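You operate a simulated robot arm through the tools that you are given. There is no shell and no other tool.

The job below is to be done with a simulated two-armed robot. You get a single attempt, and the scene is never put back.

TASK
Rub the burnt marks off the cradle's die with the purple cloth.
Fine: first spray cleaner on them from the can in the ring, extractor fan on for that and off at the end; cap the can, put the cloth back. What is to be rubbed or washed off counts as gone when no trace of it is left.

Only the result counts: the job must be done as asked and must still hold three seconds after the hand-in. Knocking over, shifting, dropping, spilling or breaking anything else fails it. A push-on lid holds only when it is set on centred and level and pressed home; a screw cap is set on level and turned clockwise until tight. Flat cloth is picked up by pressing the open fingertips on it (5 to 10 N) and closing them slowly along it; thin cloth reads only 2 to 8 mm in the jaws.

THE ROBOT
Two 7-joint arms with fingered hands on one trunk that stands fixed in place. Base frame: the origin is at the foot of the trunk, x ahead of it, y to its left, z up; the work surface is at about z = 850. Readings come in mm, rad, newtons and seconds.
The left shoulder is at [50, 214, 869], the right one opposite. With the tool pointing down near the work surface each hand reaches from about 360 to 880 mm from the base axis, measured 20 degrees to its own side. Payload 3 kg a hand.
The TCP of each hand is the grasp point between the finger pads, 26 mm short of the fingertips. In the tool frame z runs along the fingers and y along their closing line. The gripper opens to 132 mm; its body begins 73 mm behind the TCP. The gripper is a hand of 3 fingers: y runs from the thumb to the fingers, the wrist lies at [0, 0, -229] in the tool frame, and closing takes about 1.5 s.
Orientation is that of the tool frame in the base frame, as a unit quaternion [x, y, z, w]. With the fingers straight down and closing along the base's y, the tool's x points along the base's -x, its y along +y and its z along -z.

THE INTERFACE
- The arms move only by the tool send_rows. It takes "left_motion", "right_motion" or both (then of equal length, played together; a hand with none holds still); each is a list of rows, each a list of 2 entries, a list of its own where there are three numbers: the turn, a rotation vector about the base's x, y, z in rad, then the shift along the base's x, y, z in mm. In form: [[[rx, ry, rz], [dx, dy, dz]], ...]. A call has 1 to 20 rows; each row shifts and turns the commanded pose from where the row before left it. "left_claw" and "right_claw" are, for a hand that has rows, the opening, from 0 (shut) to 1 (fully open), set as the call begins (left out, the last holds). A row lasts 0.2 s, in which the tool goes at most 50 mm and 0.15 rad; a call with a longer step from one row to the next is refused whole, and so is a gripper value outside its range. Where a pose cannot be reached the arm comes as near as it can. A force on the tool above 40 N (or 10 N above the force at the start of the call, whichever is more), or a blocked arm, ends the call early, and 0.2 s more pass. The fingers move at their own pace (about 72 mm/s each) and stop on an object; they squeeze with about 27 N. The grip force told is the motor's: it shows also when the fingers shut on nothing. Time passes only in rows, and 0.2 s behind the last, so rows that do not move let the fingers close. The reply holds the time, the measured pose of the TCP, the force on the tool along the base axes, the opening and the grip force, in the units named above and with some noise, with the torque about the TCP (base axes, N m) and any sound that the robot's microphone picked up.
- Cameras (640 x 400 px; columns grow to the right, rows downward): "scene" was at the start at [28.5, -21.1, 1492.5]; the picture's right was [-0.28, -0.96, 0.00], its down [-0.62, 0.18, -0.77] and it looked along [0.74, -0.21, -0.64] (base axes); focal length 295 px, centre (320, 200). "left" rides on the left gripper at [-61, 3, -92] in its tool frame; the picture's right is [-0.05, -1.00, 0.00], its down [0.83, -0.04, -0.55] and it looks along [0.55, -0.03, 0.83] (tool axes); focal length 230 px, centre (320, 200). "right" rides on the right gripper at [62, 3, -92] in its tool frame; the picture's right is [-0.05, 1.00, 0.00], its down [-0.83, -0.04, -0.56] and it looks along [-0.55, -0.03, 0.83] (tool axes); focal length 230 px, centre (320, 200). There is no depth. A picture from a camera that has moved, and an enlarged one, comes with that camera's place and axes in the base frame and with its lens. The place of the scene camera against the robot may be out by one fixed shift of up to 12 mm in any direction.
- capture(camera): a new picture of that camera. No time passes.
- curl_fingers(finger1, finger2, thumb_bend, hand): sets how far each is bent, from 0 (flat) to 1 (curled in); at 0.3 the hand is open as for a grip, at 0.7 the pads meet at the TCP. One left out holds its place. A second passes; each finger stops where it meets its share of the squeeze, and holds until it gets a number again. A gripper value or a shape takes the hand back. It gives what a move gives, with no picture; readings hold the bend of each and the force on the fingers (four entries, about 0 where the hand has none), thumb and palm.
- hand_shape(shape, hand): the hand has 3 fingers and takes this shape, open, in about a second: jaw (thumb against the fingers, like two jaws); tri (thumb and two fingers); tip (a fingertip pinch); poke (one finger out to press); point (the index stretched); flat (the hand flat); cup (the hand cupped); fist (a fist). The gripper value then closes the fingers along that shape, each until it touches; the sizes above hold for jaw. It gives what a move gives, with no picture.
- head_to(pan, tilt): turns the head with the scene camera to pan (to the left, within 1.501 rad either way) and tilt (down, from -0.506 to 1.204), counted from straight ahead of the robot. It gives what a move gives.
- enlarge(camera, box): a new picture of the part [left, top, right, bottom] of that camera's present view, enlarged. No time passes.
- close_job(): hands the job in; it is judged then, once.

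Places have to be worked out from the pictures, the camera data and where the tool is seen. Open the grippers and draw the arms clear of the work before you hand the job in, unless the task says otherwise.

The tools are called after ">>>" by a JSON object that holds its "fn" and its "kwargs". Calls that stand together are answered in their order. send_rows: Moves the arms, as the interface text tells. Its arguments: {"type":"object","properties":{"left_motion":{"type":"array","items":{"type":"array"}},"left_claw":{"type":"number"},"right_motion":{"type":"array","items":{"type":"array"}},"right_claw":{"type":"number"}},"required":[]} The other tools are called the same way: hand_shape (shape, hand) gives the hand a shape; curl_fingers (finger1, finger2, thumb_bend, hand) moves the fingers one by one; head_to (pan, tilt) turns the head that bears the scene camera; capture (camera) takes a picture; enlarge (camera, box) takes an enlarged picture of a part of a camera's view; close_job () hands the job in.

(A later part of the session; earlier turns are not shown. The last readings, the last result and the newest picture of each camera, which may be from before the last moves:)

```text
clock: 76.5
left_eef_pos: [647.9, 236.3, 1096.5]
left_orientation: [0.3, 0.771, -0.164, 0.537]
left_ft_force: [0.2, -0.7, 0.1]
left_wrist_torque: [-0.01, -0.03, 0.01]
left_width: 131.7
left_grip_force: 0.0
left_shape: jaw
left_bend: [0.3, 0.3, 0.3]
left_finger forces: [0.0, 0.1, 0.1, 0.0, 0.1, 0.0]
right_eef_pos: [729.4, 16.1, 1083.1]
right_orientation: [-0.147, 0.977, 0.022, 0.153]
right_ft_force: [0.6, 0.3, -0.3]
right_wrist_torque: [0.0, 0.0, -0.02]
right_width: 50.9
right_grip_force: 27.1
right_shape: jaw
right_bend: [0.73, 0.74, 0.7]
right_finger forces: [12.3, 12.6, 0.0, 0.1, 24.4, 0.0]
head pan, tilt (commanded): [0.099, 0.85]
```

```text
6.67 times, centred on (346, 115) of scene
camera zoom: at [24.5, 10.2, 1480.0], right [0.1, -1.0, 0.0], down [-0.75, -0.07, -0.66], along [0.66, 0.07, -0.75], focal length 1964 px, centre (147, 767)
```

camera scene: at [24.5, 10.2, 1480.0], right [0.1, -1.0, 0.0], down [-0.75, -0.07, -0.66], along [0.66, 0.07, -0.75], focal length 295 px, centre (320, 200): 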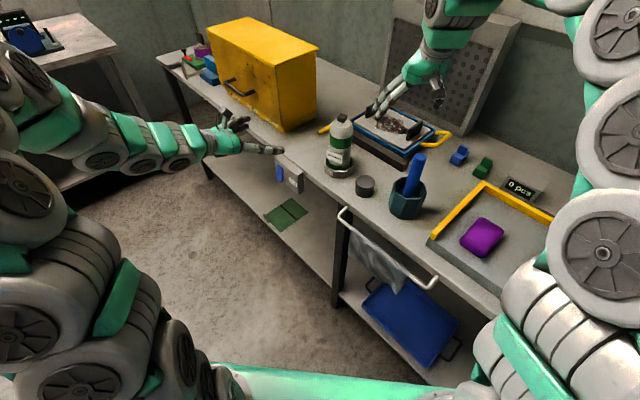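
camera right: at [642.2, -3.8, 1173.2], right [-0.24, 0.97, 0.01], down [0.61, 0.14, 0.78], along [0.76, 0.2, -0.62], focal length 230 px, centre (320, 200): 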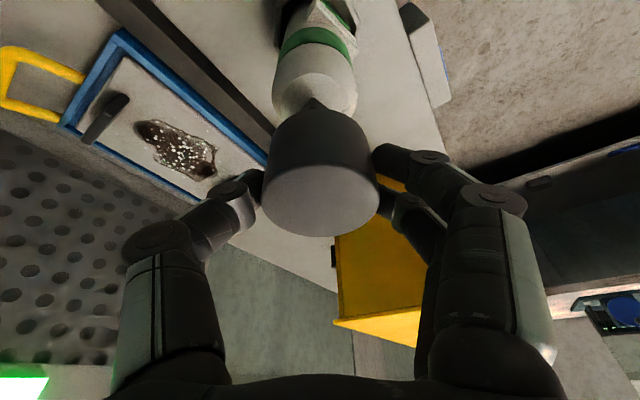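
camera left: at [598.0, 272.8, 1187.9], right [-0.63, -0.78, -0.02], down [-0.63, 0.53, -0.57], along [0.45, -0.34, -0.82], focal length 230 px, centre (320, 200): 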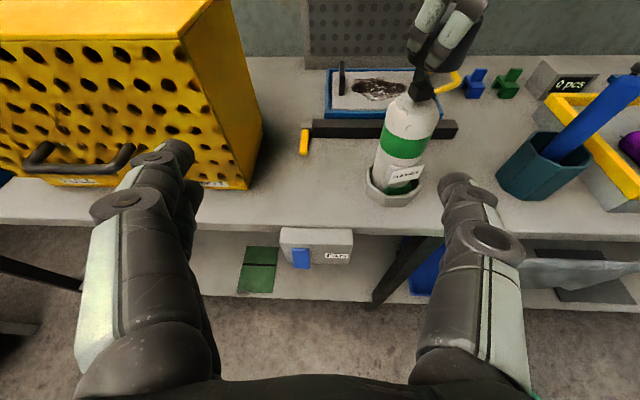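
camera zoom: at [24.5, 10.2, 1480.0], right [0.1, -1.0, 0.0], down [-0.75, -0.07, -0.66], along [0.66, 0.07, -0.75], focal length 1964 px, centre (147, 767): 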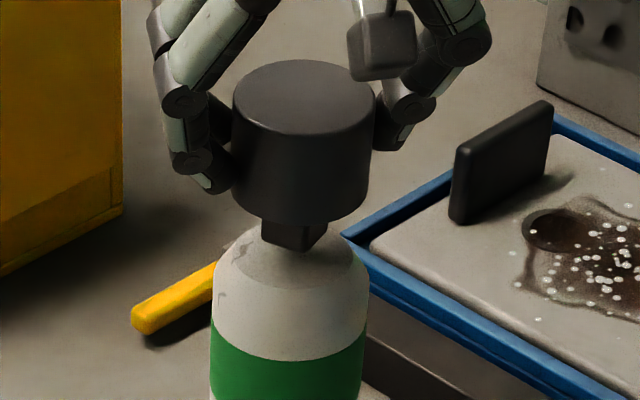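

All three views agree within 1–2 mm. I nudge +0.5 mm in y and lower the cap 22 mm over the button, feeling for contact.

>>> {"fn": "send_rows", "kwargs": {"right_motion": [[[0, 0, 0], [0.3, 0.5, -4]], [[0, 0, 0], [0, 0, -4]], [[0, 0, 0], [0, 0, -4]], [[0, 0, 0], [0, 0, -4]], [[0, 0, 0], [0, 0, -3]], [[0, 0, 0], [0, 0, -3]], [[0, 0, 0], [0, 0, 0]]]}}

>>> {"fn": "enlarge", "kwargs": {"camera": "left", "box": [370, 10, 480, 120]}}

>>> {"fn": "enlarge", "kwargs": {"camera": "right", "box": [250, 20, 390, 240]}}

>>> {"fn": "enlarge", "kwargs": {"camera": "scene", "box": [316, 85, 376, 145]}}

```text
clock: 78.0
left_eef_pos: [647.3, 235.9, 1096.6]
left_orientation: [0.301, 0.77, -0.164, 0.538]
left_ft_force: [1.0, 0.3, 0.2]
left_wrist_torque: [-0.02, 0.01, -0.01]
left_width: 131.8
left_grip_force: 0.1
left_shape: jaw
left_bend: [0.3, 0.3, 0.3]
left_finger forces: [0.0, 0.0, 0.0, 0.0, 0.0, 0.0]
right_eef_pos: [729.7, 16.6, 1061.3]
right_orientation: [-0.146, 0.977, 0.021, 0.154]
right_ft_force: [0.4, 0.1, 0.7]
right_wrist_torque: [-0.01, 0.02, -0.01]
right_width: 50.6
right_grip_force: 27.1
right_shape: jaw
right_bend: [0.73, 0.74, 0.7]
right_finger forces: [12.3, 12.6, 0.1, 0.0, 24.6, 0.1]
head pan, tilt (commanded): [0.099, 0.85]
```

```text
3.64 times, centred on (425, 65) of left
camera zoom: at [598.0, 272.8, 1187.8], right [-0.63, -0.78, -0.02], down [-0.63, 0.53, -0.57], along [0.45, -0.34, -0.82], focal length 837 px, centre (-62, 691)
```

zoom: 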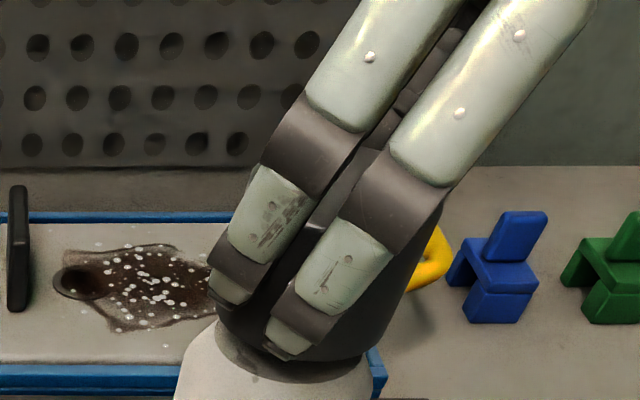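

```text
1.82 times, centred on (320, 130) of right
camera zoom: at [645.7, -6.2, 1129.9], right [-0.24, 0.97, 0.01], down [0.61, 0.14, 0.78], along [0.76, 0.2, -0.62], focal length 418 px, centre (320, 327)
```

zoom: 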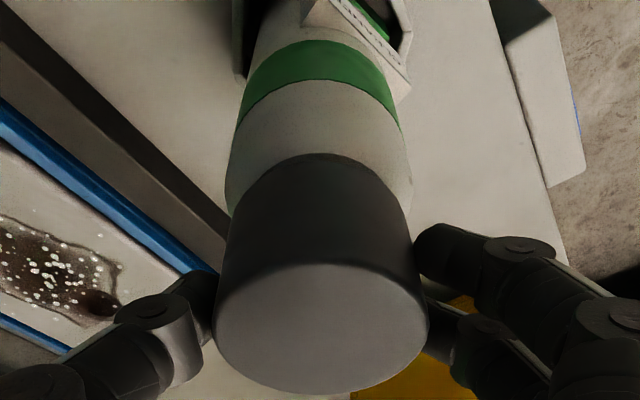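

```text
6.67 times, centred on (346, 115) of scene
camera zoom: at [24.5, 10.2, 1480.0], right [0.1, -1.0, 0.0], down [-0.75, -0.07, -0.66], along [0.66, 0.07, -0.75], focal length 1964 px, centre (147, 767)
```

zoom: 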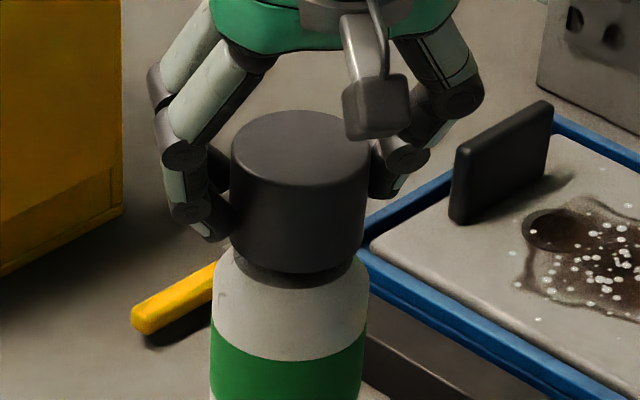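

Very near now. I correct +1.2 mm in y and creep down in 1 mm steps until the cap meets the can.

>>> {"fn": "send_rows", "kwargs": {"right_motion": [[[0, 0, 0], [0, 1.2, 0]], [[0, 0, 0], [0, 0, -1.5]], [[0, 0, 0], [0, 0, -1.5]], [[0, 0, 0], [0, 0, -1.5]], [[0, 0, 0], [0, 0, -1.5]], [[0, 0, 0], [0, 0, -1]], [[0, 0, 0], [0, 0, -1]], [[0, 0, 0], [0, 0, 0]]]}}

>>> {"fn": "enlarge", "kwargs": {"camera": "scene", "box": [316, 85, 376, 145]}}

```text
clock: 79.8
left_eef_pos: [647.4, 236.5, 1095.7]
left_orientation: [0.3, 0.771, -0.163, 0.537]
left_ft_force: [0.4, 0.6, 0.3]
left_wrist_torque: [0.01, -0.03, -0.01]
left_width: 131.9
left_grip_force: 0.1
left_shape: jaw
left_bend: [0.3, 0.3, 0.3]
left_finger forces: [0.0, 0.0, 0.0, 0.0, 0.1, 0.1]
right_eef_pos: [730.1, 16.7, 1052.7]
right_orientation: [-0.146, 0.977, 0.021, 0.154]
right_ft_force: [-0.2, 0.0, 0.5]
right_wrist_torque: [-0.03, 0.0, 0.01]
right_width: 50.7
right_grip_force: 27.3
right_shape: jaw
right_bend: [0.73, 0.74, 0.7]
right_finger forces: [12.3, 12.5, 0.1, 0.1, 24.6, 0.0]
head pan, tilt (commanded): [0.099, 0.85]
```

```text
6.67 times, centred on (346, 115) of scene
camera zoom: at [24.5, 10.2, 1480.0], right [0.1, -1.0, 0.0], down [-0.75, -0.07, -0.66], along [0.66, 0.07, -0.75], focal length 1964 px, centre (147, 767)
```

zoom: 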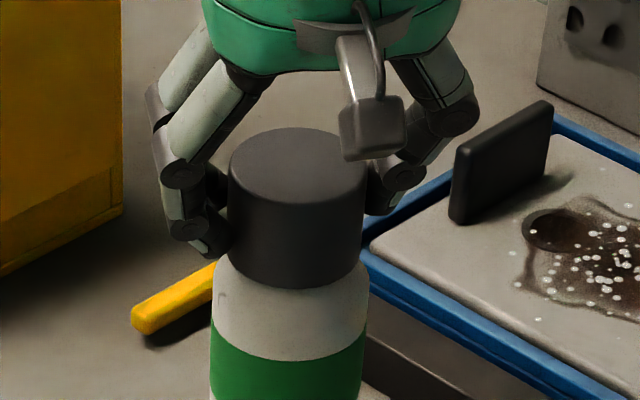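

No contact yet at cap bottom ≈1016. I continue down in 1 mm steps.

>>> {"fn": "send_rows", "kwargs": {"right_motion": [[[0, 0, 0], [0, 0, -1]], [[0, 0, 0], [0, 0, -1]], [[0, 0, 0], [0, 0, -1]], [[0, 0, 0], [0, 0, -1]], [[0, 0, 0], [0, 0, -1]], [[0, 0, 0], [0, 0, -1]], [[0, 0, 0], [0, 0, 0]]]}}

>>> {"fn": "enlarge", "kwargs": {"camera": "scene", "box": [316, 85, 376, 145]}}

```text
clock: 81.5
left_eef_pos: [648.7, 235.1, 1096.8]
left_orientation: [0.301, 0.771, -0.164, 0.537]
left_ft_force: [-0.5, -0.1, 0.4]
left_wrist_torque: [-0.02, 0.0, -0.01]
left_width: 131.9
left_grip_force: 0.0
left_shape: jaw
left_bend: [0.3, 0.3, 0.3]
left_finger forces: [0.1, 0.0, 0.0, 0.0, 0.0, 0.0]
right_eef_pos: [729.8, 16.1, 1049.6]
right_orientation: [-0.146, 0.977, 0.023, 0.155]
right_ft_force: [2.9, 0.4, 25.1]
right_wrist_torque: [0.05, -0.1, -0.06]
right_width: 50.9
right_grip_force: 27.7
right_shape: jaw
right_bend: [0.74, 0.74, 0.7]
right_finger forces: [14.9, 14.7, 0.0, 0.1, 29.7, 0.0]
head pan, tilt (commanded): [0.099, 0.85]
heard: snap
```

```text
6.67 times, centred on (346, 115) of scene
camera zoom: at [24.2, 10.2, 1480.0], right [0.1, -1.0, 0.0], down [-0.75, -0.07, -0.66], along [0.66, 0.07, -0.75], focal length 1964 px, centre (147, 767)
```

zoom: 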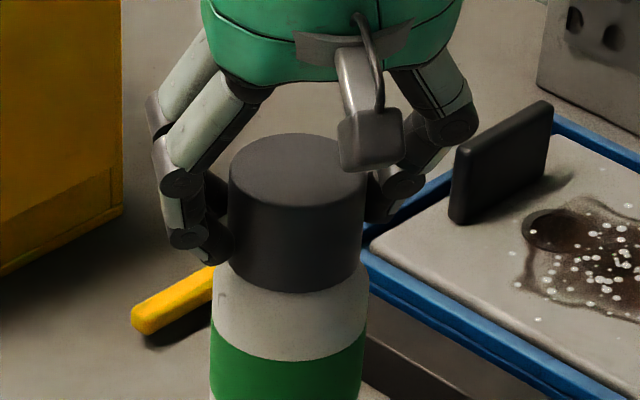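

A "snap" at 25 N: the cap is home. I ease the load off and open the right hand.

>>> {"fn": "send_rows", "kwargs": {"right_motion": [[[0, 0, 0], [0, 0, 1.5]], [[0, 0, 0], [0, 0, 1]], [[0, 0, 0], [0, 0, 0]]]}}

>>> {"fn": "send_rows", "kwargs": {"right_motion": [[[0, 0, 0], [0, 0, 0]], [[0, 0, 0], [0, 0, 0]], [[0, 0, 0], [0, 0, 0]], [[0, 0, 0], [0, 0, 0]], [[0, 0, 0], [0, 0, 0]], [[0, 0, 0], [0, 0, 0]], [[0, 0, 0], [0, 0, 0]]], "right_claw": 1}}

>>> {"fn": "enlarge", "kwargs": {"camera": "scene", "box": [300, 80, 400, 190]}}

>>> {"fn": "capture", "kwargs": {"camera": "right"}}

```text
clock: 82.2
left_eef_pos: [649.4, 236.7, 1096.4]
left_orientation: [0.3, 0.77, -0.165, 0.538]
left_ft_force: [0.1, 0.2, -0.4]
left_wrist_torque: [0.01, -0.01, -0.01]
left_width: 132.1
left_grip_force: 0.0
left_shape: jaw
left_bend: [0.3, 0.3, 0.3]
left_finger forces: [0.0, 0.0, 0.0, 0.0, 0.1, 0.0]
right_eef_pos: [731.7, 17.0, 1050.2]
right_orientation: [-0.146, 0.977, 0.022, 0.152]
right_ft_force: [2.2, 1.2, 13.9]
right_wrist_torque: [0.04, -0.07, -0.05]
right_width: 51.0
right_grip_force: 26.9
right_shape: jaw
right_bend: [0.74, 0.74, 0.7]
right_finger forces: [14.8, 14.7, 0.0, 0.0, 28.6, 0.0]
head pan, tilt (commanded): [0.099, 0.85]
```

```text
clock: 83.8
left_eef_pos: [648.5, 236.6, 1096.3]
left_orientation: [0.3, 0.771, -0.164, 0.537]
left_ft_force: [-0.1, -0.5, 0.4]
left_wrist_torque: [0.03, 0.01, 0.01]
left_width: 131.9
left_grip_force: 0.0
left_shape: jaw
left_bend: [0.3, 0.3, 0.3]
left_finger forces: [0.0, 0.1, 0.0, 0.0, 0.0, 0.0]
right_eef_pos: [730.6, 15.8, 1049.4]
right_orientation: [-0.146, 0.977, 0.022, 0.153]
right_ft_force: [0.0, -0.1, 0.3]
right_wrist_torque: [0.01, 0.0, -0.01]
right_width: 132.0
right_grip_force: 0.1
right_shape: jaw
right_bend: [0.3, 0.3, 0.3]
right_finger forces: [0.0, 0.0, 0.0, 0.1, 0.0, 0.0]
head pan, tilt (commanded): [0.099, 0.85]
```

```text
3.64 times, centred on (350, 135) of scene
camera zoom: at [24.5, 10.2, 1480.0], right [0.1, -1.0, 0.0], down [-0.75, -0.07, -0.66], along [0.66, 0.07, -0.75], focal length 1072 px, centre (211, 436)
```

zoom: 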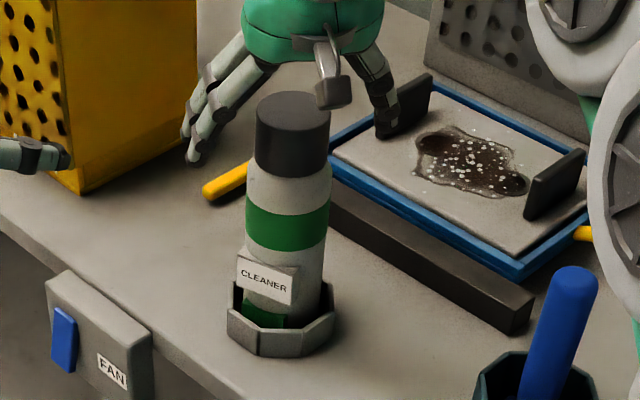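

```text
taken
camera right: at [646.2, -5.5, 1118.6], right [-0.24, 0.97, 0.01], down [0.61, 0.14, 0.78], along [0.76, 0.2, -0.62], focal length 230 px, centre (320, 200)
```

right: 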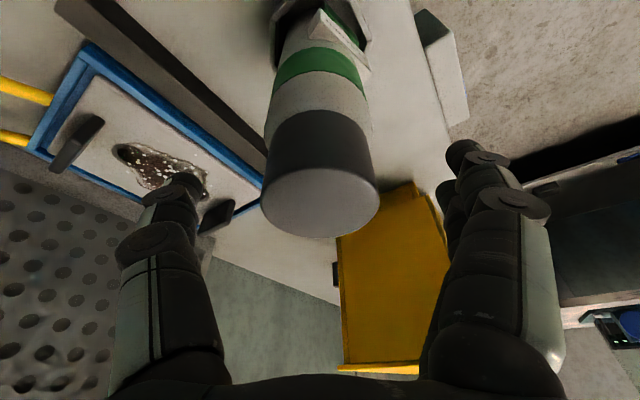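

The cap sits level on the can. I raise the right hand clear and carry it back toward the tray with the purple cloth.

>>> {"fn": "send_rows", "kwargs": {"right_motion": [[[0, 0, 0], [0, 0, 15]], [[0, 0, 0], [0, 0, 20]], [[0, 0, 0], [0, 0, 20]], [[0, 0, 0], [-10, -5, 10]], [[0, 0, 0], [-25, -30, 0]], [[0, 0, 0], [-28, -38, 0]], [[0, 0, 0], [-28, -38, 0]], [[0, 0, 0], [-28, -38, 0]], [[0, 0, 0], [-28, -38, 0]], [[0, 0, 0], [-28, -38, 0]], [[0, 0, 0], [-28, -38, 0]], [[0, 0, 0], [-28, -38, 0]], [[0, 0, 0], [-28, -38, 0]], [[0, 0, 0], [0, 0, 0]]]}}

>>> {"fn": "capture", "kwargs": {"camera": "right"}}

>>> {"fn": "capture", "kwargs": {"camera": "scene"}}

```text
clock: 86.8
left_eef_pos: [648.2, 236.9, 1096.8]
left_orientation: [0.3, 0.771, -0.164, 0.537]
left_ft_force: [0.1, -0.6, -0.9]
left_wrist_torque: [-0.02, 0.06, -0.05]
left_width: 132.1
left_grip_force: 0.0
left_shape: jaw
left_bend: [0.3, 0.3, 0.3]
left_finger forces: [0.0, 0.0, 0.0, 0.0, 0.0, 0.0]
right_eef_pos: [470.7, -321.8, 1114.0]
right_orientation: [-0.146, 0.977, 0.021, 0.153]
right_ft_force: [0.7, -0.5, 1.0]
right_wrist_torque: [0.01, 0.0, 0.02]
right_width: 131.9
right_grip_force: 0.0
right_shape: jaw
right_bend: [0.3, 0.3, 0.3]
right_finger forces: [0.0, 0.0, 0.1, 0.0, 0.0, 0.0]
head pan, tilt (commanded): [0.099, 0.85]
```

```text
taken
camera right: at [386.5, -344.0, 1182.5], right [-0.24, 0.97, 0.01], down [0.61, 0.14, 0.78], along [0.76, 0.2, -0.62], focal length 230 px, centre (320, 200)
```

right: 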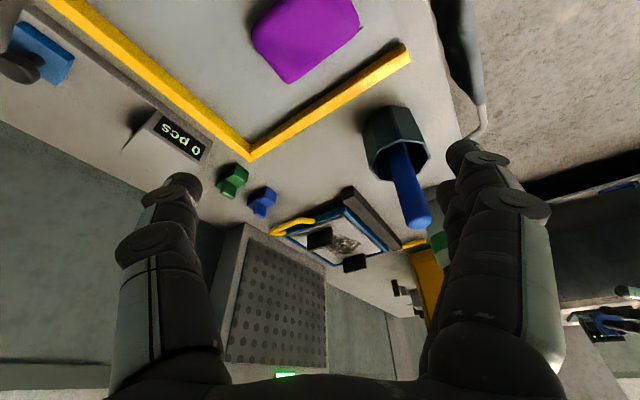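

```text
taken
camera scene: at [24.5, 10.2, 1480.0], right [0.1, -0.99, 0.0], down [-0.75, -0.07, -0.66], along [0.66, 0.07, -0.75], focal length 295 px, centre (320, 200)
```

scene: 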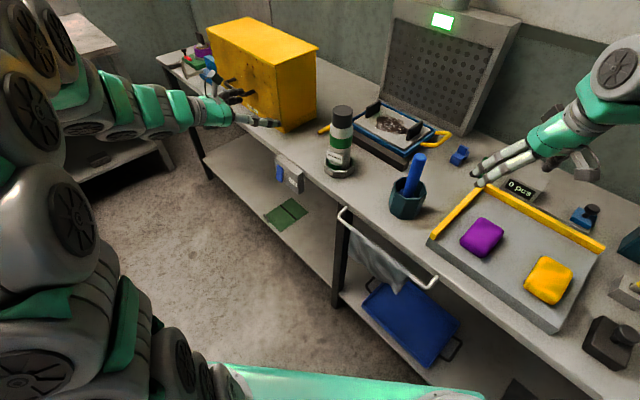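

The cloth lies near (470, −336). I zoom from both cameras to measure its outline and height.

>>> {"fn": "enlarge", "kwargs": {"camera": "scene", "box": [420, 170, 620, 330]}}

>>> {"fn": "enlarge", "kwargs": {"camera": "scene", "box": [450, 205, 520, 265]}}

>>> {"fn": "enlarge", "kwargs": {"camera": "right", "box": [220, 0, 420, 130]}}

```text
2.50 times, centred on (520, 250) of scene
camera zoom: at [24.5, 10.2, 1480.0], right [0.1, -0.99, 0.0], down [-0.75, -0.07, -0.66], along [0.66, 0.07, -0.75], focal length 737 px, centre (-180, 75)
```

zoom: 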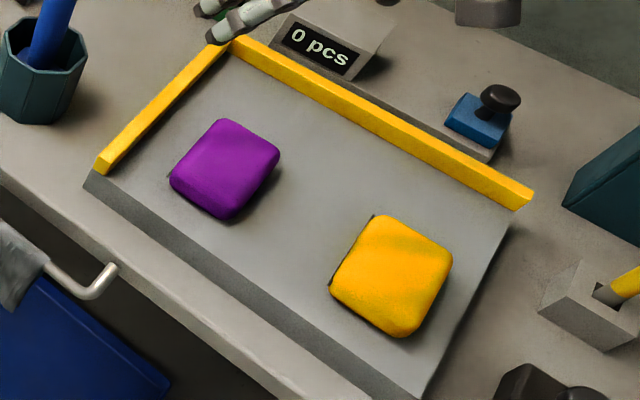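

```text
6.67 times, centred on (485, 235) of scene
camera zoom: at [24.5, 10.2, 1480.0], right [0.1, -0.99, 0.0], down [-0.75, -0.07, -0.66], along [0.66, 0.07, -0.75], focal length 1964 px, centre (-780, -33)
```

zoom: 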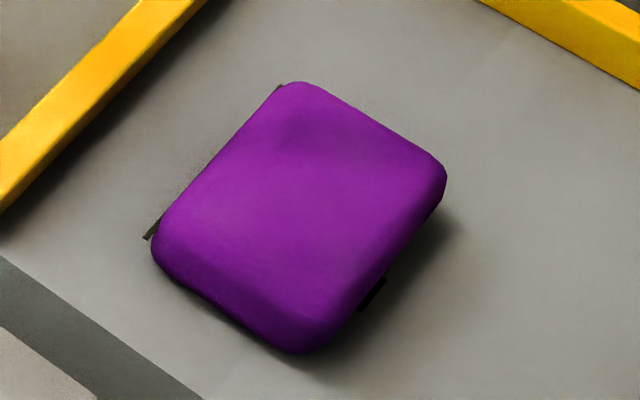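

```text
3.08 times, centred on (320, 65) of right
camera zoom: at [386.5, -344.0, 1182.5], right [-0.24, 0.97, 0.01], down [0.61, 0.14, 0.78], along [0.76, 0.2, -0.62], focal length 708 px, centre (320, 615)
```

zoom: 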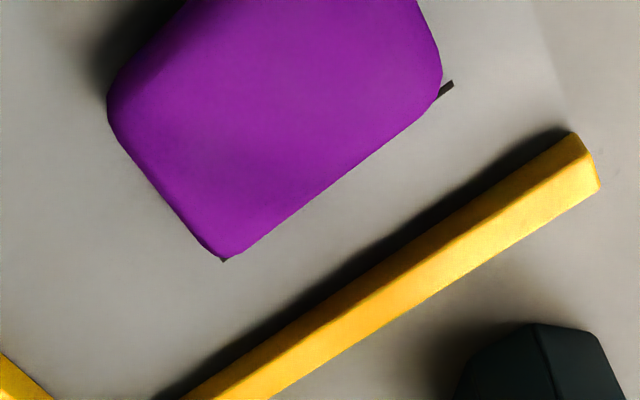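

The cloth is a thick folded pad (about 60 across u by 90–100 along n) between dark corner marks. I turn the right hand −57° so it will grip across the pad's short side, and look from above.

>>> {"fn": "send_rows", "kwargs": {"right_motion": [[[0, 0, -0.1434], [0, -2, 0]], [[0, 0, -0.1434], [0, -2, 0]], [[0, 0, -0.1434], [0, -2, 0]], [[0, 0, -0.1434], [0, -2, 0]], [[0, 0, -0.1434], [0, -2, 0]], [[0, 0, -0.1434], [0, -2, 0]], [[0, 0, -0.1434], [0, -2, 0]], [[0, 0, 0], [0, 0, -30]], [[0, 0, 0], [0, 0, -30]], [[0, 0, 0], [0, 0, 0]]]}}

>>> {"fn": "capture", "kwargs": {"camera": "right"}}

>>> {"fn": "capture", "kwargs": {"camera": "scene"}}

```text
clock: 89.0
left_eef_pos: [648.7, 236.0, 1096.8]
left_orientation: [0.3, 0.771, -0.163, 0.537]
left_ft_force: [0.5, 0.5, 0.1]
left_wrist_torque: [-0.03, -0.01, 0.03]
left_width: 132.1
left_grip_force: 0.1
left_shape: jaw
left_bend: [0.3, 0.3, 0.3]
left_finger forces: [0.0, 0.0, 0.0, 0.0, 0.0, 0.0]
right_eef_pos: [470.6, -336.6, 1055.6]
right_orientation: [0.343, 0.926, -0.055, 0.144]
right_ft_force: [-1.0, 0.0, -0.1]
right_wrist_torque: [-0.02, 0.0, 0.01]
right_width: 131.9
right_grip_force: 0.0
right_shape: jaw
right_bend: [0.3, 0.3, 0.3]
right_finger forces: [0.0, 0.1, 0.0, 0.1, 0.0, 0.1]
head pan, tilt (commanded): [0.099, 0.85]
```

```text
taken
camera right: at [406.9, -277.9, 1124.5], right [0.69, 0.73, 0.01], down [0.44, -0.44, 0.78], along [0.57, -0.53, -0.62], focal length 230 px, centre (320, 200)
```

right: 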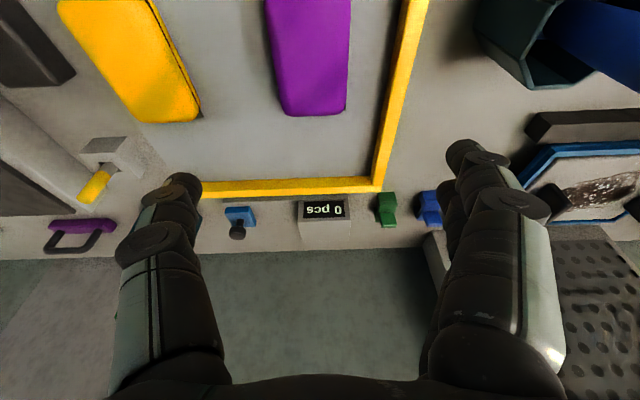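

```text
taken
camera scene: at [24.5, 10.2, 1480.0], right [0.1, -1.0, 0.0], down [-0.75, -0.07, -0.66], along [0.66, 0.07, -0.75], focal length 295 px, centre (320, 200)
```

scene: 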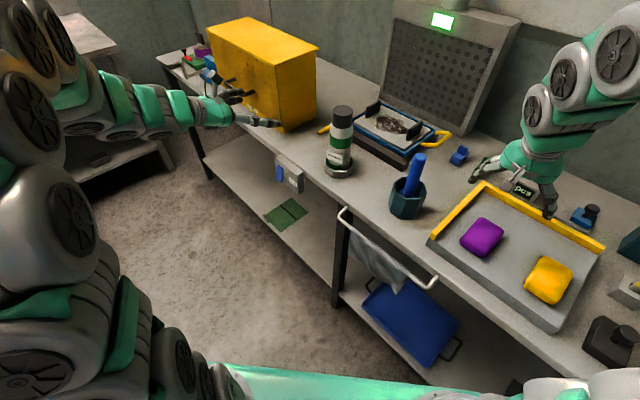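

From two views the pad spans u 11–75, n 524–624 (64 × 99 mm), top about z 893; a rail stands at u≈122, so I close the jaw to 0.75 and go down over the pad's centre to z≈935.

>>> {"fn": "send_rows", "kwargs": {"right_motion": [[[0, 0, 0], [-3, -1.4, -10]], [[0, 0, 0], [-3, -1.4, -20]], [[0, 0, 0], [0, 0, -30]], [[0, 0, 0], [0, 0, -30]], [[0, 0, 0], [0, 0, -30]], [[0, 0, 0], [0, 0, 0]]], "right_claw": 0.75}}

>>> {"fn": "capture", "kwargs": {"camera": "right"}}

>>> {"fn": "enlarge", "kwargs": {"camera": "scene", "box": [420, 170, 580, 300]}}

```text
clock: 90.5
left_eef_pos: [648.2, 235.9, 1095.7]
left_orientation: [0.3, 0.771, -0.164, 0.537]
left_ft_force: [-0.4, -0.4, -0.1]
left_wrist_torque: [-0.01, 0.02, -0.01]
left_width: 132.0
left_grip_force: 0.1
left_shape: jaw
left_bend: [0.3, 0.3, 0.3]
left_finger forces: [0.0, 0.0, 0.0, 0.1, 0.1, 0.0]
right_eef_pos: [465.8, -339.3, 932.3]
right_orientation: [0.343, 0.927, -0.055, 0.145]
right_ft_force: [0.8, -0.2, -0.7]
right_wrist_torque: [0.01, 0.0, 0.0]
right_width: 99.3
right_grip_force: 0.0
right_shape: jaw
right_bend: [0.63, 0.63, 0.6]
right_finger forces: [0.0, 0.0, 0.0, 0.0, 0.0, 0.0]
head pan, tilt (commanded): [0.099, 0.85]
```

```text
taken
camera right: at [400.9, -279.7, 1003.0], right [0.69, 0.73, 0.01], down [0.44, -0.44, 0.78], along [0.57, -0.53, -0.62], focal length 230 px, centre (320, 200)
```

right: 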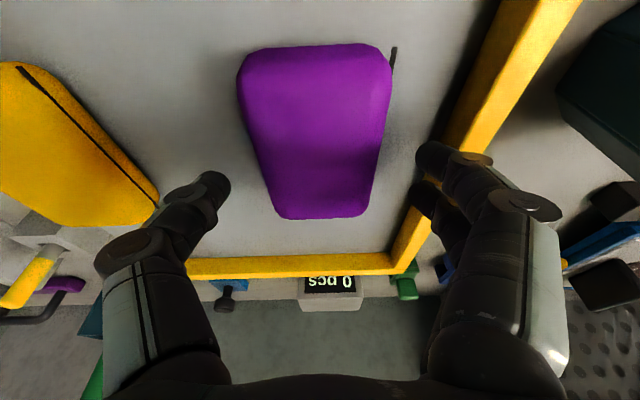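

```text
3.08 times, centred on (500, 235) of scene
camera zoom: at [24.5, 10.2, 1480.0], right [0.1, -1.0, 0.0], down [-0.75, -0.07, -0.66], along [0.66, 0.07, -0.75], focal length 907 px, centre (-234, 92)
```

zoom: 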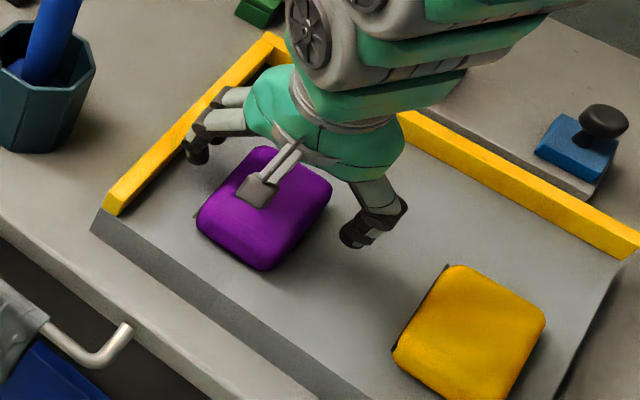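

The tray seems higher than I took it (marks triangulate to z≈900, pad top ≈917). I zoom on the finger next to the rail before going lower.

>>> {"fn": "enlarge", "kwargs": {"camera": "scene", "box": [450, 180, 540, 250]}}

>>> {"fn": "enlarge", "kwargs": {"camera": "right", "box": [360, 80, 560, 280]}}

>>> {"fn": "enlarge", "kwargs": {"camera": "scene", "box": [420, 200, 500, 300]}}

```text
5.71 times, centred on (495, 215) of scene
camera zoom: at [24.5, 10.2, 1480.0], right [0.1, -1.0, 0.0], down [-0.75, -0.07, -0.66], along [0.66, 0.07, -0.75], focal length 1684 px, centre (-680, 114)
```

zoom: 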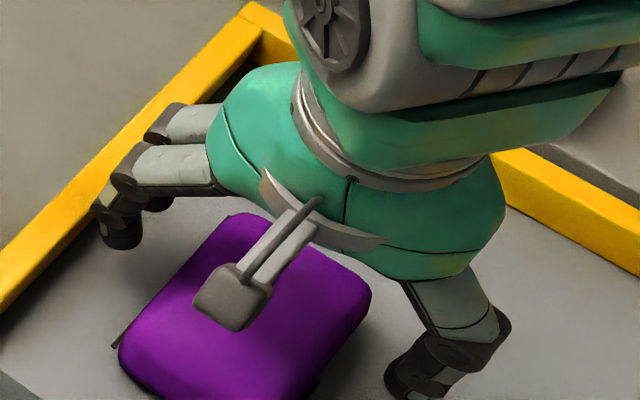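

```text
2.00 times, centred on (460, 180) of right
camera zoom: at [400.9, -279.7, 1003.0], right [0.69, 0.73, 0.01], down [0.44, -0.44, 0.78], along [0.57, -0.53, -0.62], focal length 460 px, centre (40, 240)
```

zoom: 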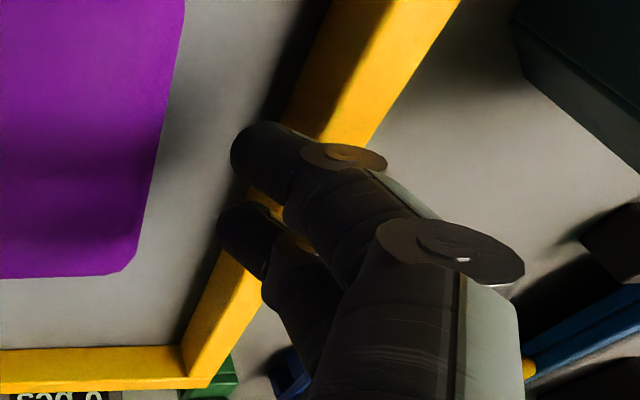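

```text
4.00 times, centred on (460, 250) of scene
camera zoom: at [24.5, 10.2, 1480.0], right [0.1, -1.0, 0.0], down [-0.75, -0.07, -0.66], along [0.66, 0.07, -0.75], focal length 1179 px, centre (-240, 0)
```

zoom: 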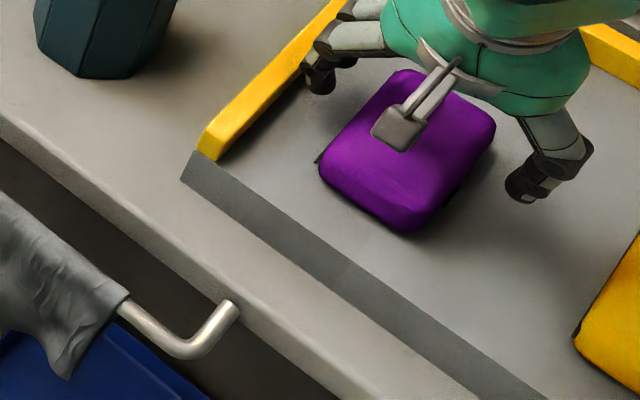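

The open fingers are close to the rail, so I narrow the jaw to about 80 mm, centre it on the pad (10 mm nearer) and creep down to feel for the tray.

>>> {"fn": "send_rows", "kwargs": {"right_motion": [[[0, 0, 0], [-3.8, 3.2, 5]], [[0, 0, 0], [-3.8, 3.3, 0]], [[0, 0, 0], [0, 0, 0]], [[0, 0, 0], [0, 0, -5]], [[0, 0, 0], [0, 0, -3]], [[0, 0, 0], [0, 0, -3]], [[0, 0, 0], [0, 0, 0]]], "right_claw": 0.61}}

>>> {"fn": "capture", "kwargs": {"camera": "right"}}

>>> {"fn": "enlarge", "kwargs": {"camera": "scene", "box": [450, 180, 540, 250]}}

```text
clock: 92.0
left_eef_pos: [646.4, 235.0, 1095.4]
left_orientation: [0.301, 0.771, -0.164, 0.537]
left_ft_force: [-1.0, 0.0, 0.5]
left_wrist_torque: [0.01, 0.0, -0.02]
left_width: 131.9
left_grip_force: 0.1
left_shape: jaw
left_bend: [0.3, 0.3, 0.3]
left_finger forces: [0.0, 0.0, 0.1, 0.0, 0.0, 0.0]
right_eef_pos: [456.2, -332.8, 928.8]
right_orientation: [0.343, 0.926, -0.055, 0.144]
right_ft_force: [0.1, -0.7, -0.2]
right_wrist_torque: [-0.01, 0.0, 0.0]
right_width: 80.8
right_grip_force: 0.0
right_shape: jaw
right_bend: [0.71, 0.71, 0.71]
right_finger forces: [0.0, 0.0, 0.1, 0.0, 0.0, 0.1]
head pan, tilt (commanded): [0.099, 0.85]
```

```text
taken
camera right: at [393.1, -273.2, 997.7], right [0.69, 0.73, 0.01], down [0.45, -0.44, 0.78], along [0.57, -0.53, -0.62], focal length 230 px, centre (320, 200)
```

right: 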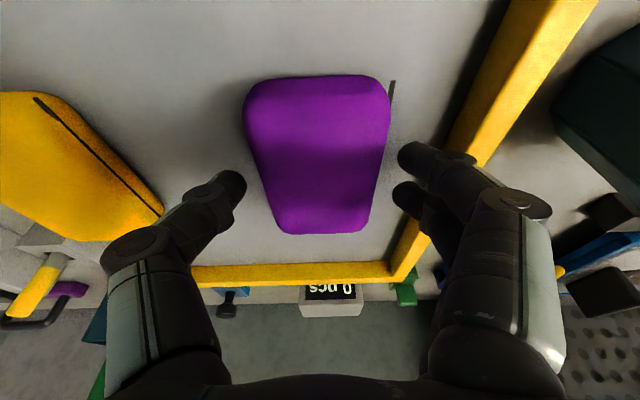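

```text
5.71 times, centred on (495, 215) of scene
camera zoom: at [24.5, 10.2, 1480.0], right [0.1, -1.0, 0.0], down [-0.75, -0.07, -0.66], along [0.66, 0.07, -0.75], focal length 1684 px, centre (-680, 114)
```

zoom: 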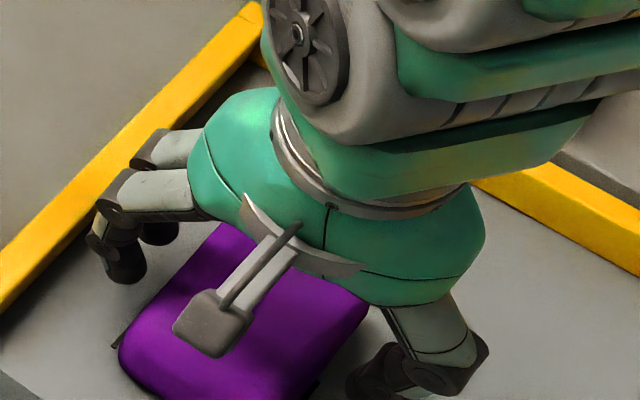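

Clear on both sides. I keep descending in 2–3 mm steps.

>>> {"fn": "send_rows", "kwargs": {"right_motion": [[[0, 0, 0], [0.5, 0.5, -3]], [[0, 0, 0], [0, 0, -3]], [[0, 0, 0], [0, 0, -3]], [[0, 0, 0], [0, 0, -2]], [[0, 0, 0], [0, 0, -2]], [[0, 0, 0], [0, 0, 0]]]}}

>>> {"fn": "capture", "kwargs": {"camera": "right"}}

>>> {"fn": "enlarge", "kwargs": {"camera": "scene", "box": [450, 190, 540, 270]}}

```text
clock: 93.5
left_eef_pos: [647.9, 236.0, 1094.8]
left_orientation: [0.3, 0.771, -0.163, 0.537]
left_ft_force: [-0.2, 0.2, 0.5]
left_wrist_torque: [0.0, 0.01, 0.04]
left_width: 131.9
left_grip_force: 0.0
left_shape: jaw
left_bend: [0.3, 0.3, 0.3]
left_finger forces: [0.0, 0.0, 0.0, 0.0, 0.0, 0.0]
right_eef_pos: [458.7, -332.2, 915.6]
right_orientation: [0.342, 0.927, -0.055, 0.145]
right_ft_force: [1.0, 0.1, 1.7]
right_wrist_torque: [0.07, -0.05, 0.02]
right_width: 81.1
right_grip_force: 0.0
right_shape: jaw
right_bend: [0.71, 0.71, 0.71]
right_finger forces: [1.6, 0.0, 0.0, 0.0, 0.0, 0.1]
head pan, tilt (commanded): [0.099, 0.85]
```

```text
taken
camera right: at [393.9, -273.3, 984.8], right [0.69, 0.73, 0.01], down [0.44, -0.44, 0.78], along [0.57, -0.53, -0.62], focal length 230 px, centre (320, 200)
```

right: 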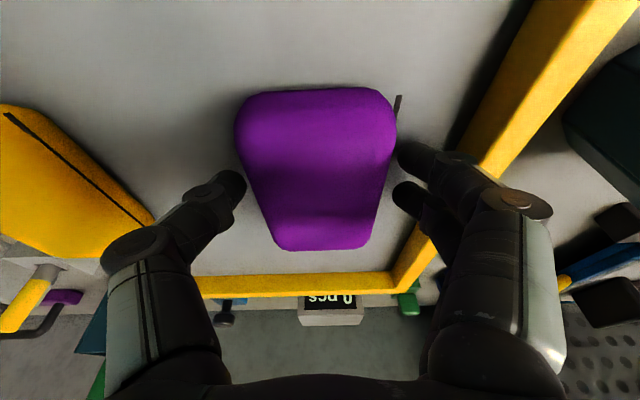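

```text
5.00 times, centred on (495, 230) of scene
camera zoom: at [24.5, 10.2, 1480.0], right [0.1, -1.0, 0.0], down [-0.75, -0.07, -0.66], along [0.66, 0.07, -0.75], focal length 1473 px, centre (-555, 50)
```

zoom: 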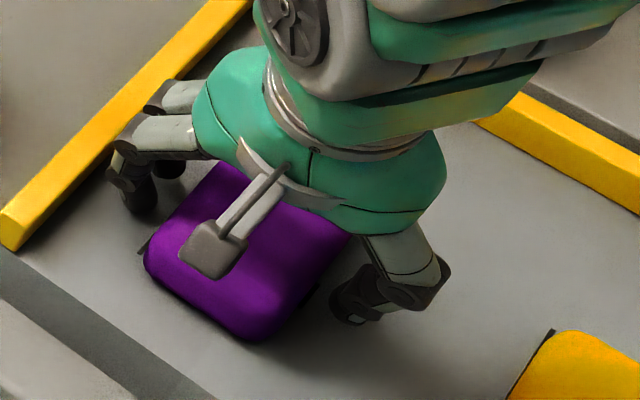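

Finger 1 just touches the tray (1.6 N), so the tray lies at about z 885. I rise 2 mm and close on the pad.

>>> {"fn": "send_rows", "kwargs": {"right_motion": [[[0, 0, 0], [0, 0, 2]], [[0, 0, 0], [0, 0, 0]]]}}

>>> {"fn": "send_rows", "kwargs": {"right_motion": [[[0, 0, 0], [0, 0, 0]], [[0, 0, 0], [0, 0, 0]], [[0, 0, 0], [0, 0, 0]], [[0, 0, 0], [0, 0, 0]], [[0, 0, 0], [0, 0, 0]], [[0, 0, 0], [0, 0, 0]], [[0, 0, 0], [0, 0, 0]]], "right_claw": 0}}

>>> {"fn": "capture", "kwargs": {"camera": "right"}}

>>> {"fn": "enlarge", "kwargs": {"camera": "scene", "box": [450, 190, 540, 270]}}

```text
clock: 94.0
left_eef_pos: [647.0, 236.2, 1096.8]
left_orientation: [0.301, 0.771, -0.164, 0.537]
left_ft_force: [0.6, -0.5, -0.6]
left_wrist_torque: [-0.02, 0.01, 0.0]
left_width: 132.1
left_grip_force: 0.1
left_shape: jaw
left_bend: [0.3, 0.3, 0.3]
left_finger forces: [0.0, 0.0, 0.1, 0.1, 0.0, 0.0]
right_eef_pos: [457.2, -331.9, 917.5]
right_orientation: [0.342, 0.927, -0.055, 0.144]
right_ft_force: [-0.4, -0.2, -0.7]
right_wrist_torque: [-0.02, 0.0, 0.0]
right_width: 80.7
right_grip_force: 0.0
right_shape: jaw
right_bend: [0.71, 0.71, 0.71]
right_finger forces: [0.1, 0.0, 0.0, 0.1, 0.0, 0.0]
head pan, tilt (commanded): [0.099, 0.85]
```

```text
clock: 95.7
left_eef_pos: [647.6, 235.8, 1096.3]
left_orientation: [0.3, 0.771, -0.163, 0.538]
left_ft_force: [0.4, 0.3, 0.8]
left_wrist_torque: [0.0, 0.02, 0.0]
left_width: 131.9
left_grip_force: 0.1
left_shape: jaw
left_bend: [0.3, 0.3, 0.3]
left_finger forces: [0.0, 0.1, 0.1, 0.1, 0.0, 0.0]
right_eef_pos: [457.4, -331.3, 916.9]
right_orientation: [0.343, 0.926, -0.054, 0.145]
right_ft_force: [-0.7, 0.6, -0.8]
right_wrist_torque: [-0.03, 0.02, -0.01]
right_width: 58.6
right_grip_force: 26.8
right_shape: jaw
right_bend: [0.73, 0.73, 0.7]
right_finger forces: [12.1, 12.3, 0.0, 0.1, 24.5, 0.0]
head pan, tilt (commanded): [0.099, 0.85]
```

```text
taken
camera right: at [393.8, -272.9, 987.1], right [0.69, 0.73, 0.01], down [0.45, -0.44, 0.78], along [0.57, -0.53, -0.62], focal length 230 px, centre (320, 200)
```

right: 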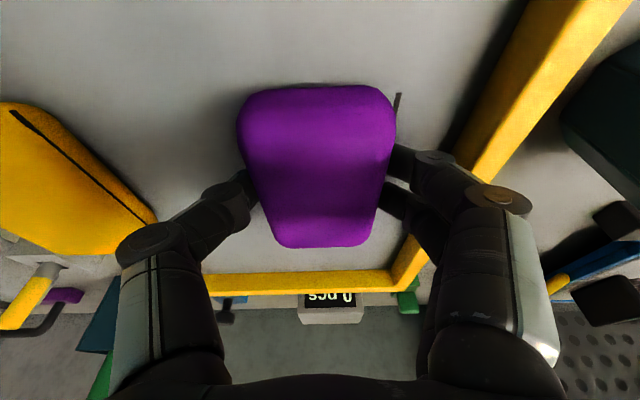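

```text
5.00 times, centred on (495, 230) of scene
camera zoom: at [24.5, 10.2, 1480.0], right [0.1, -1.0, 0.0], down [-0.75, -0.07, -0.66], along [0.66, 0.07, -0.75], focal length 1473 px, centre (-555, 50)
```

zoom: 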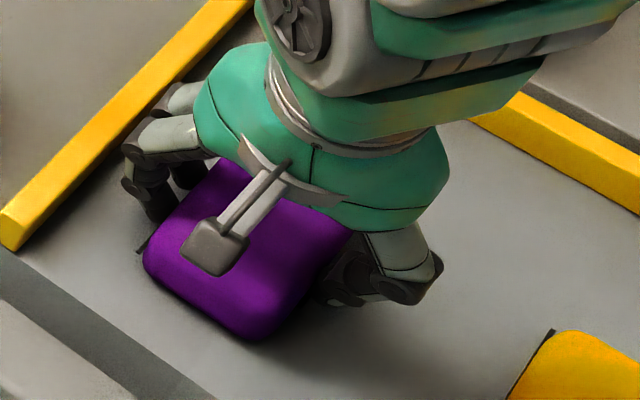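

The pad is gripped (width 58.6, 12+12 vs 24.5 N) at TCP (457.4, −331.5, 917) — the pose to return to. I lift it off the tray.

>>> {"fn": "send_rows", "kwargs": {"right_motion": [[[0, 0, 0], [0, 0, 4]], [[0, 0, 0], [0, 0, 8]], [[0, 0, 0], [0, 0, 15]], [[0, 0, 0], [0, 0, 25]], [[0, 0, 0], [0, 0, 28]], [[0, 0, 0], [0, 0, 0]]]}}

>>> {"fn": "capture", "kwargs": {"camera": "right"}}

>>> {"fn": "enlarge", "kwargs": {"camera": "scene", "box": [430, 150, 560, 280]}}

```text
clock: 97.0
left_eef_pos: [648.0, 236.6, 1095.8]
left_orientation: [0.3, 0.771, -0.163, 0.538]
left_ft_force: [0.0, 0.3, 1.0]
left_wrist_torque: [0.02, 0.0, 0.03]
left_width: 131.9
left_grip_force: 0.1
left_shape: jaw
left_bend: [0.3, 0.3, 0.3]
left_finger forces: [0.1, 0.1, 0.0, 0.0, 0.0, 0.0]
right_eef_pos: [458.0, -333.8, 997.6]
right_orientation: [0.343, 0.927, -0.055, 0.144]
right_ft_force: [-0.1, -0.7, 0.3]
right_wrist_torque: [0.0, 0.0, 0.0]
right_width: 58.7
right_grip_force: 26.8
right_shape: jaw
right_bend: [0.73, 0.73, 0.7]
right_finger forces: [12.3, 12.5, 0.1, 0.0, 24.6, 0.0]
head pan, tilt (commanded): [0.099, 0.85]
```

```text
taken
camera right: at [393.6, -274.6, 1067.0], right [0.69, 0.73, 0.01], down [0.45, -0.44, 0.78], along [0.57, -0.53, -0.62], focal length 230 px, centre (320, 200)
```

right: 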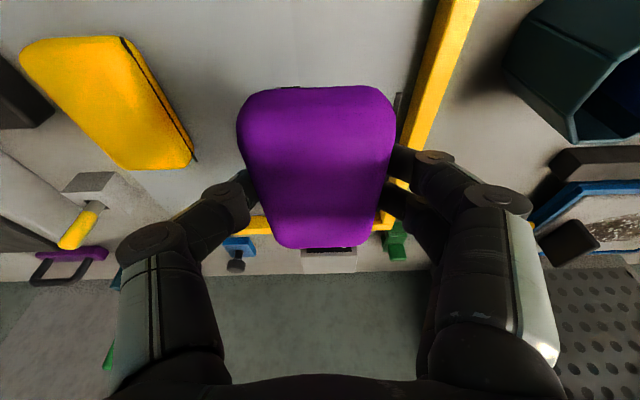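

```text
3.08 times, centred on (495, 215) of scene
camera zoom: at [24.5, 10.2, 1480.0], right [0.1, -1.0, 0.0], down [-0.75, -0.07, -0.66], along [0.66, 0.07, -0.75], focal length 907 px, centre (-218, 154)
```

zoom: 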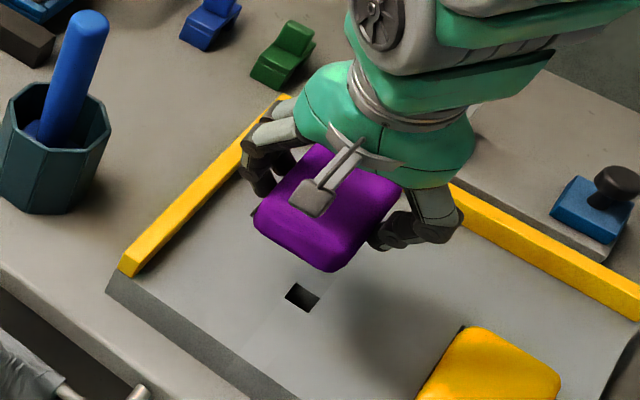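

The pad came up level. I carry it outward, clear of the blue stick (top at (581, −167, 1028)), turning the hand 45° on the way.

>>> {"fn": "send_rows", "kwargs": {"right_motion": [[[0, 0, 0.132], [37, 2, 2]], [[0, 0, 0.132], [37, 2, 0]], [[0, 0, 0.132], [37, 2, 0]], [[0, 0, 0.132], [37, 2, 0]], [[0, 0, 0.132], [37, 2, 0]], [[0, 0, 0.132], [37, 2, 0]], [[0, 0, 0], [0, 0, 0]]]}}

>>> {"fn": "capture", "kwargs": {"camera": "right"}}

>>> {"fn": "capture", "kwargs": {"camera": "scene"}}

>>> {"fn": "enlarge", "kwargs": {"camera": "scene", "box": [430, 190, 560, 290]}}

```text
clock: 98.7
left_eef_pos: [648.4, 235.3, 1095.9]
left_orientation: [0.3, 0.771, -0.164, 0.537]
left_ft_force: [0.5, -0.4, 0.2]
left_wrist_torque: [-0.01, -0.04, 0.04]
left_width: 132.0
left_grip_force: 0.1
left_shape: jaw
left_bend: [0.3, 0.3, 0.3]
left_finger forces: [0.0, 0.0, 0.1, 0.0, 0.0, 0.0]
right_eef_pos: [680.0, -320.3, 999.7]
right_orientation: [-0.042, 0.987, 0.006, 0.154]
right_ft_force: [0.2, -0.1, 0.1]
right_wrist_torque: [-0.01, 0.03, 0.0]
right_width: 58.5
right_grip_force: 27.0
right_shape: jaw
right_bend: [0.73, 0.73, 0.7]
right_finger forces: [12.2, 12.3, 0.0, 0.0, 24.6, 0.0]
head pan, tilt (commanded): [0.099, 0.85]
```

```text
taken
camera right: at [593.1, -325.2, 1068.6], right [-0.03, 1.0, 0.01], down [0.62, 0.01, 0.78], along [0.78, 0.04, -0.62], focal length 230 px, centre (320, 200)
```

right: 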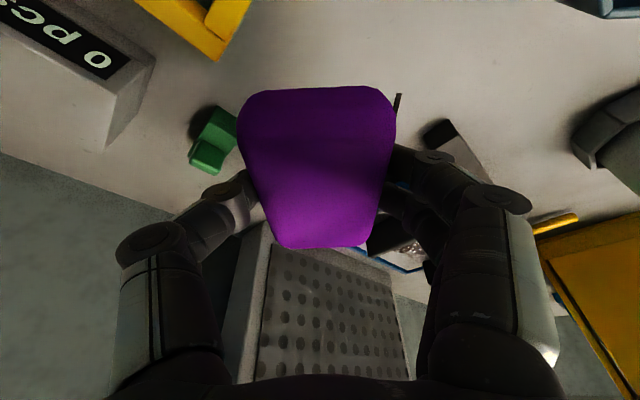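

```text
taken
camera scene: at [24.5, 10.2, 1480.0], right [0.1, -1.0, 0.0], down [-0.75, -0.07, -0.66], along [0.66, 0.07, -0.75], focal length 295 px, centre (320, 200)
```

scene: 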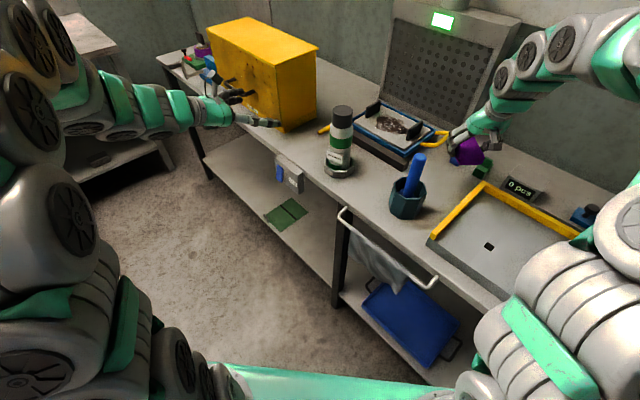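

```text
4.00 times, centred on (495, 240) of scene
camera zoom: at [24.5, 10.2, 1480.0], right [0.1, -1.0, 0.0], down [-0.75, -0.07, -0.66], along [0.66, 0.07, -0.75], focal length 1179 px, centre (-380, 40)
```

zoom: 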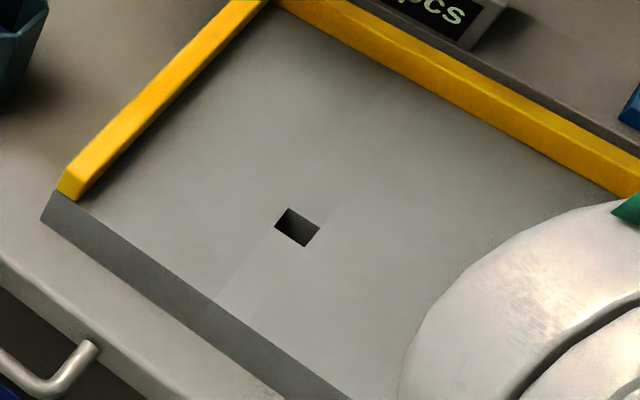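

Leaving the tray bare shows a dark hole that the pad had covered. I tilt the hand 15° further for reach and carry the pad high over the die's near side.

>>> {"fn": "send_rows", "kwargs": {"right_motion": [[[0.011, -0.1305, 0], [0, 0, 10]], [[0.011, -0.1305, 0], [0, 0, 10]], [[0, 0, 0], [25.7, 22.1, 0]], [[0, 0, 0], [25.7, 22.1, 0]], [[0, 0, 0], [25.7, 22.1, 0]], [[0, 0, 0], [25.7, 22.1, 0]], [[0, 0, 0], [25.7, 22.1, 0]], [[0, 0, 0], [25.7, 22.1, 0]], [[0, 0, 0], [25.7, 22.1, 0]], [[0, 0, 0], [0, 0, 0]]]}}

>>> {"fn": "capture", "kwargs": {"camera": "right"}}

>>> {"fn": "enlarge", "kwargs": {"camera": "scene", "box": [340, 60, 480, 180]}}

>>> {"fn": "capture", "kwargs": {"camera": "left"}}

```text
clock: 100.8
left_eef_pos: [647.8, 236.5, 1096.6]
left_orientation: [0.3, 0.772, -0.163, 0.537]
left_ft_force: [0.4, 0.3, 0.1]
left_wrist_torque: [-0.01, -0.02, 0.02]
left_width: 132.0
left_grip_force: 0.0
left_shape: jaw
left_bend: [0.3, 0.3, 0.3]
left_finger forces: [0.0, 0.1, 0.0, 0.1, 0.0, 0.0]
right_eef_pos: [858.5, -165.3, 1019.4]
right_orientation: [-0.04, 0.959, 0.011, 0.282]
right_ft_force: [0.4, -0.9, -0.6]
right_wrist_torque: [-0.03, 0.01, 0.0]
right_width: 58.5
right_grip_force: 26.8
right_shape: jaw
right_bend: [0.73, 0.73, 0.7]
right_finger forces: [12.2, 12.4, 0.0, 0.1, 24.5, 0.1]
head pan, tilt (commanded): [0.099, 0.85]
```

```text
taken
camera right: at [757.7, -170.0, 1063.6], right [-0.04, 1.0, 0.03], down [0.4, -0.01, 0.92], along [0.92, 0.05, -0.4], focal length 230 px, centre (320, 200)
```

right: 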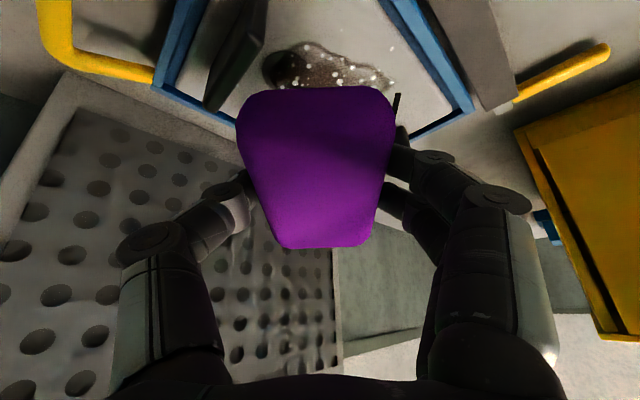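

```text
3.33 times, centred on (410, 120) of scene
camera zoom: at [24.5, 10.2, 1480.0], right [0.1, -1.0, 0.0], down [-0.75, -0.07, -0.66], along [0.66, 0.07, -0.75], focal length 982 px, centre (20, 467)
```

zoom: 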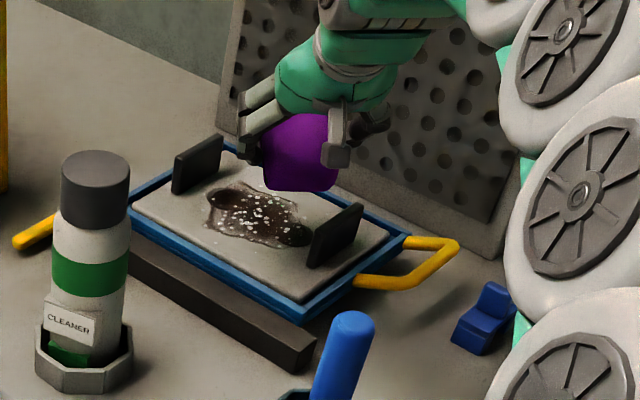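

```text
taken
camera left: at [598.0, 272.8, 1187.8], right [-0.63, -0.78, -0.02], down [-0.63, 0.53, -0.57], along [0.45, -0.34, -0.82], focal length 230 px, centre (320, 200)
```

left: 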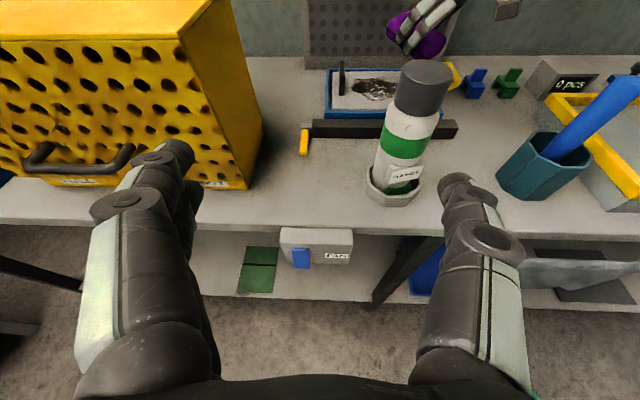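

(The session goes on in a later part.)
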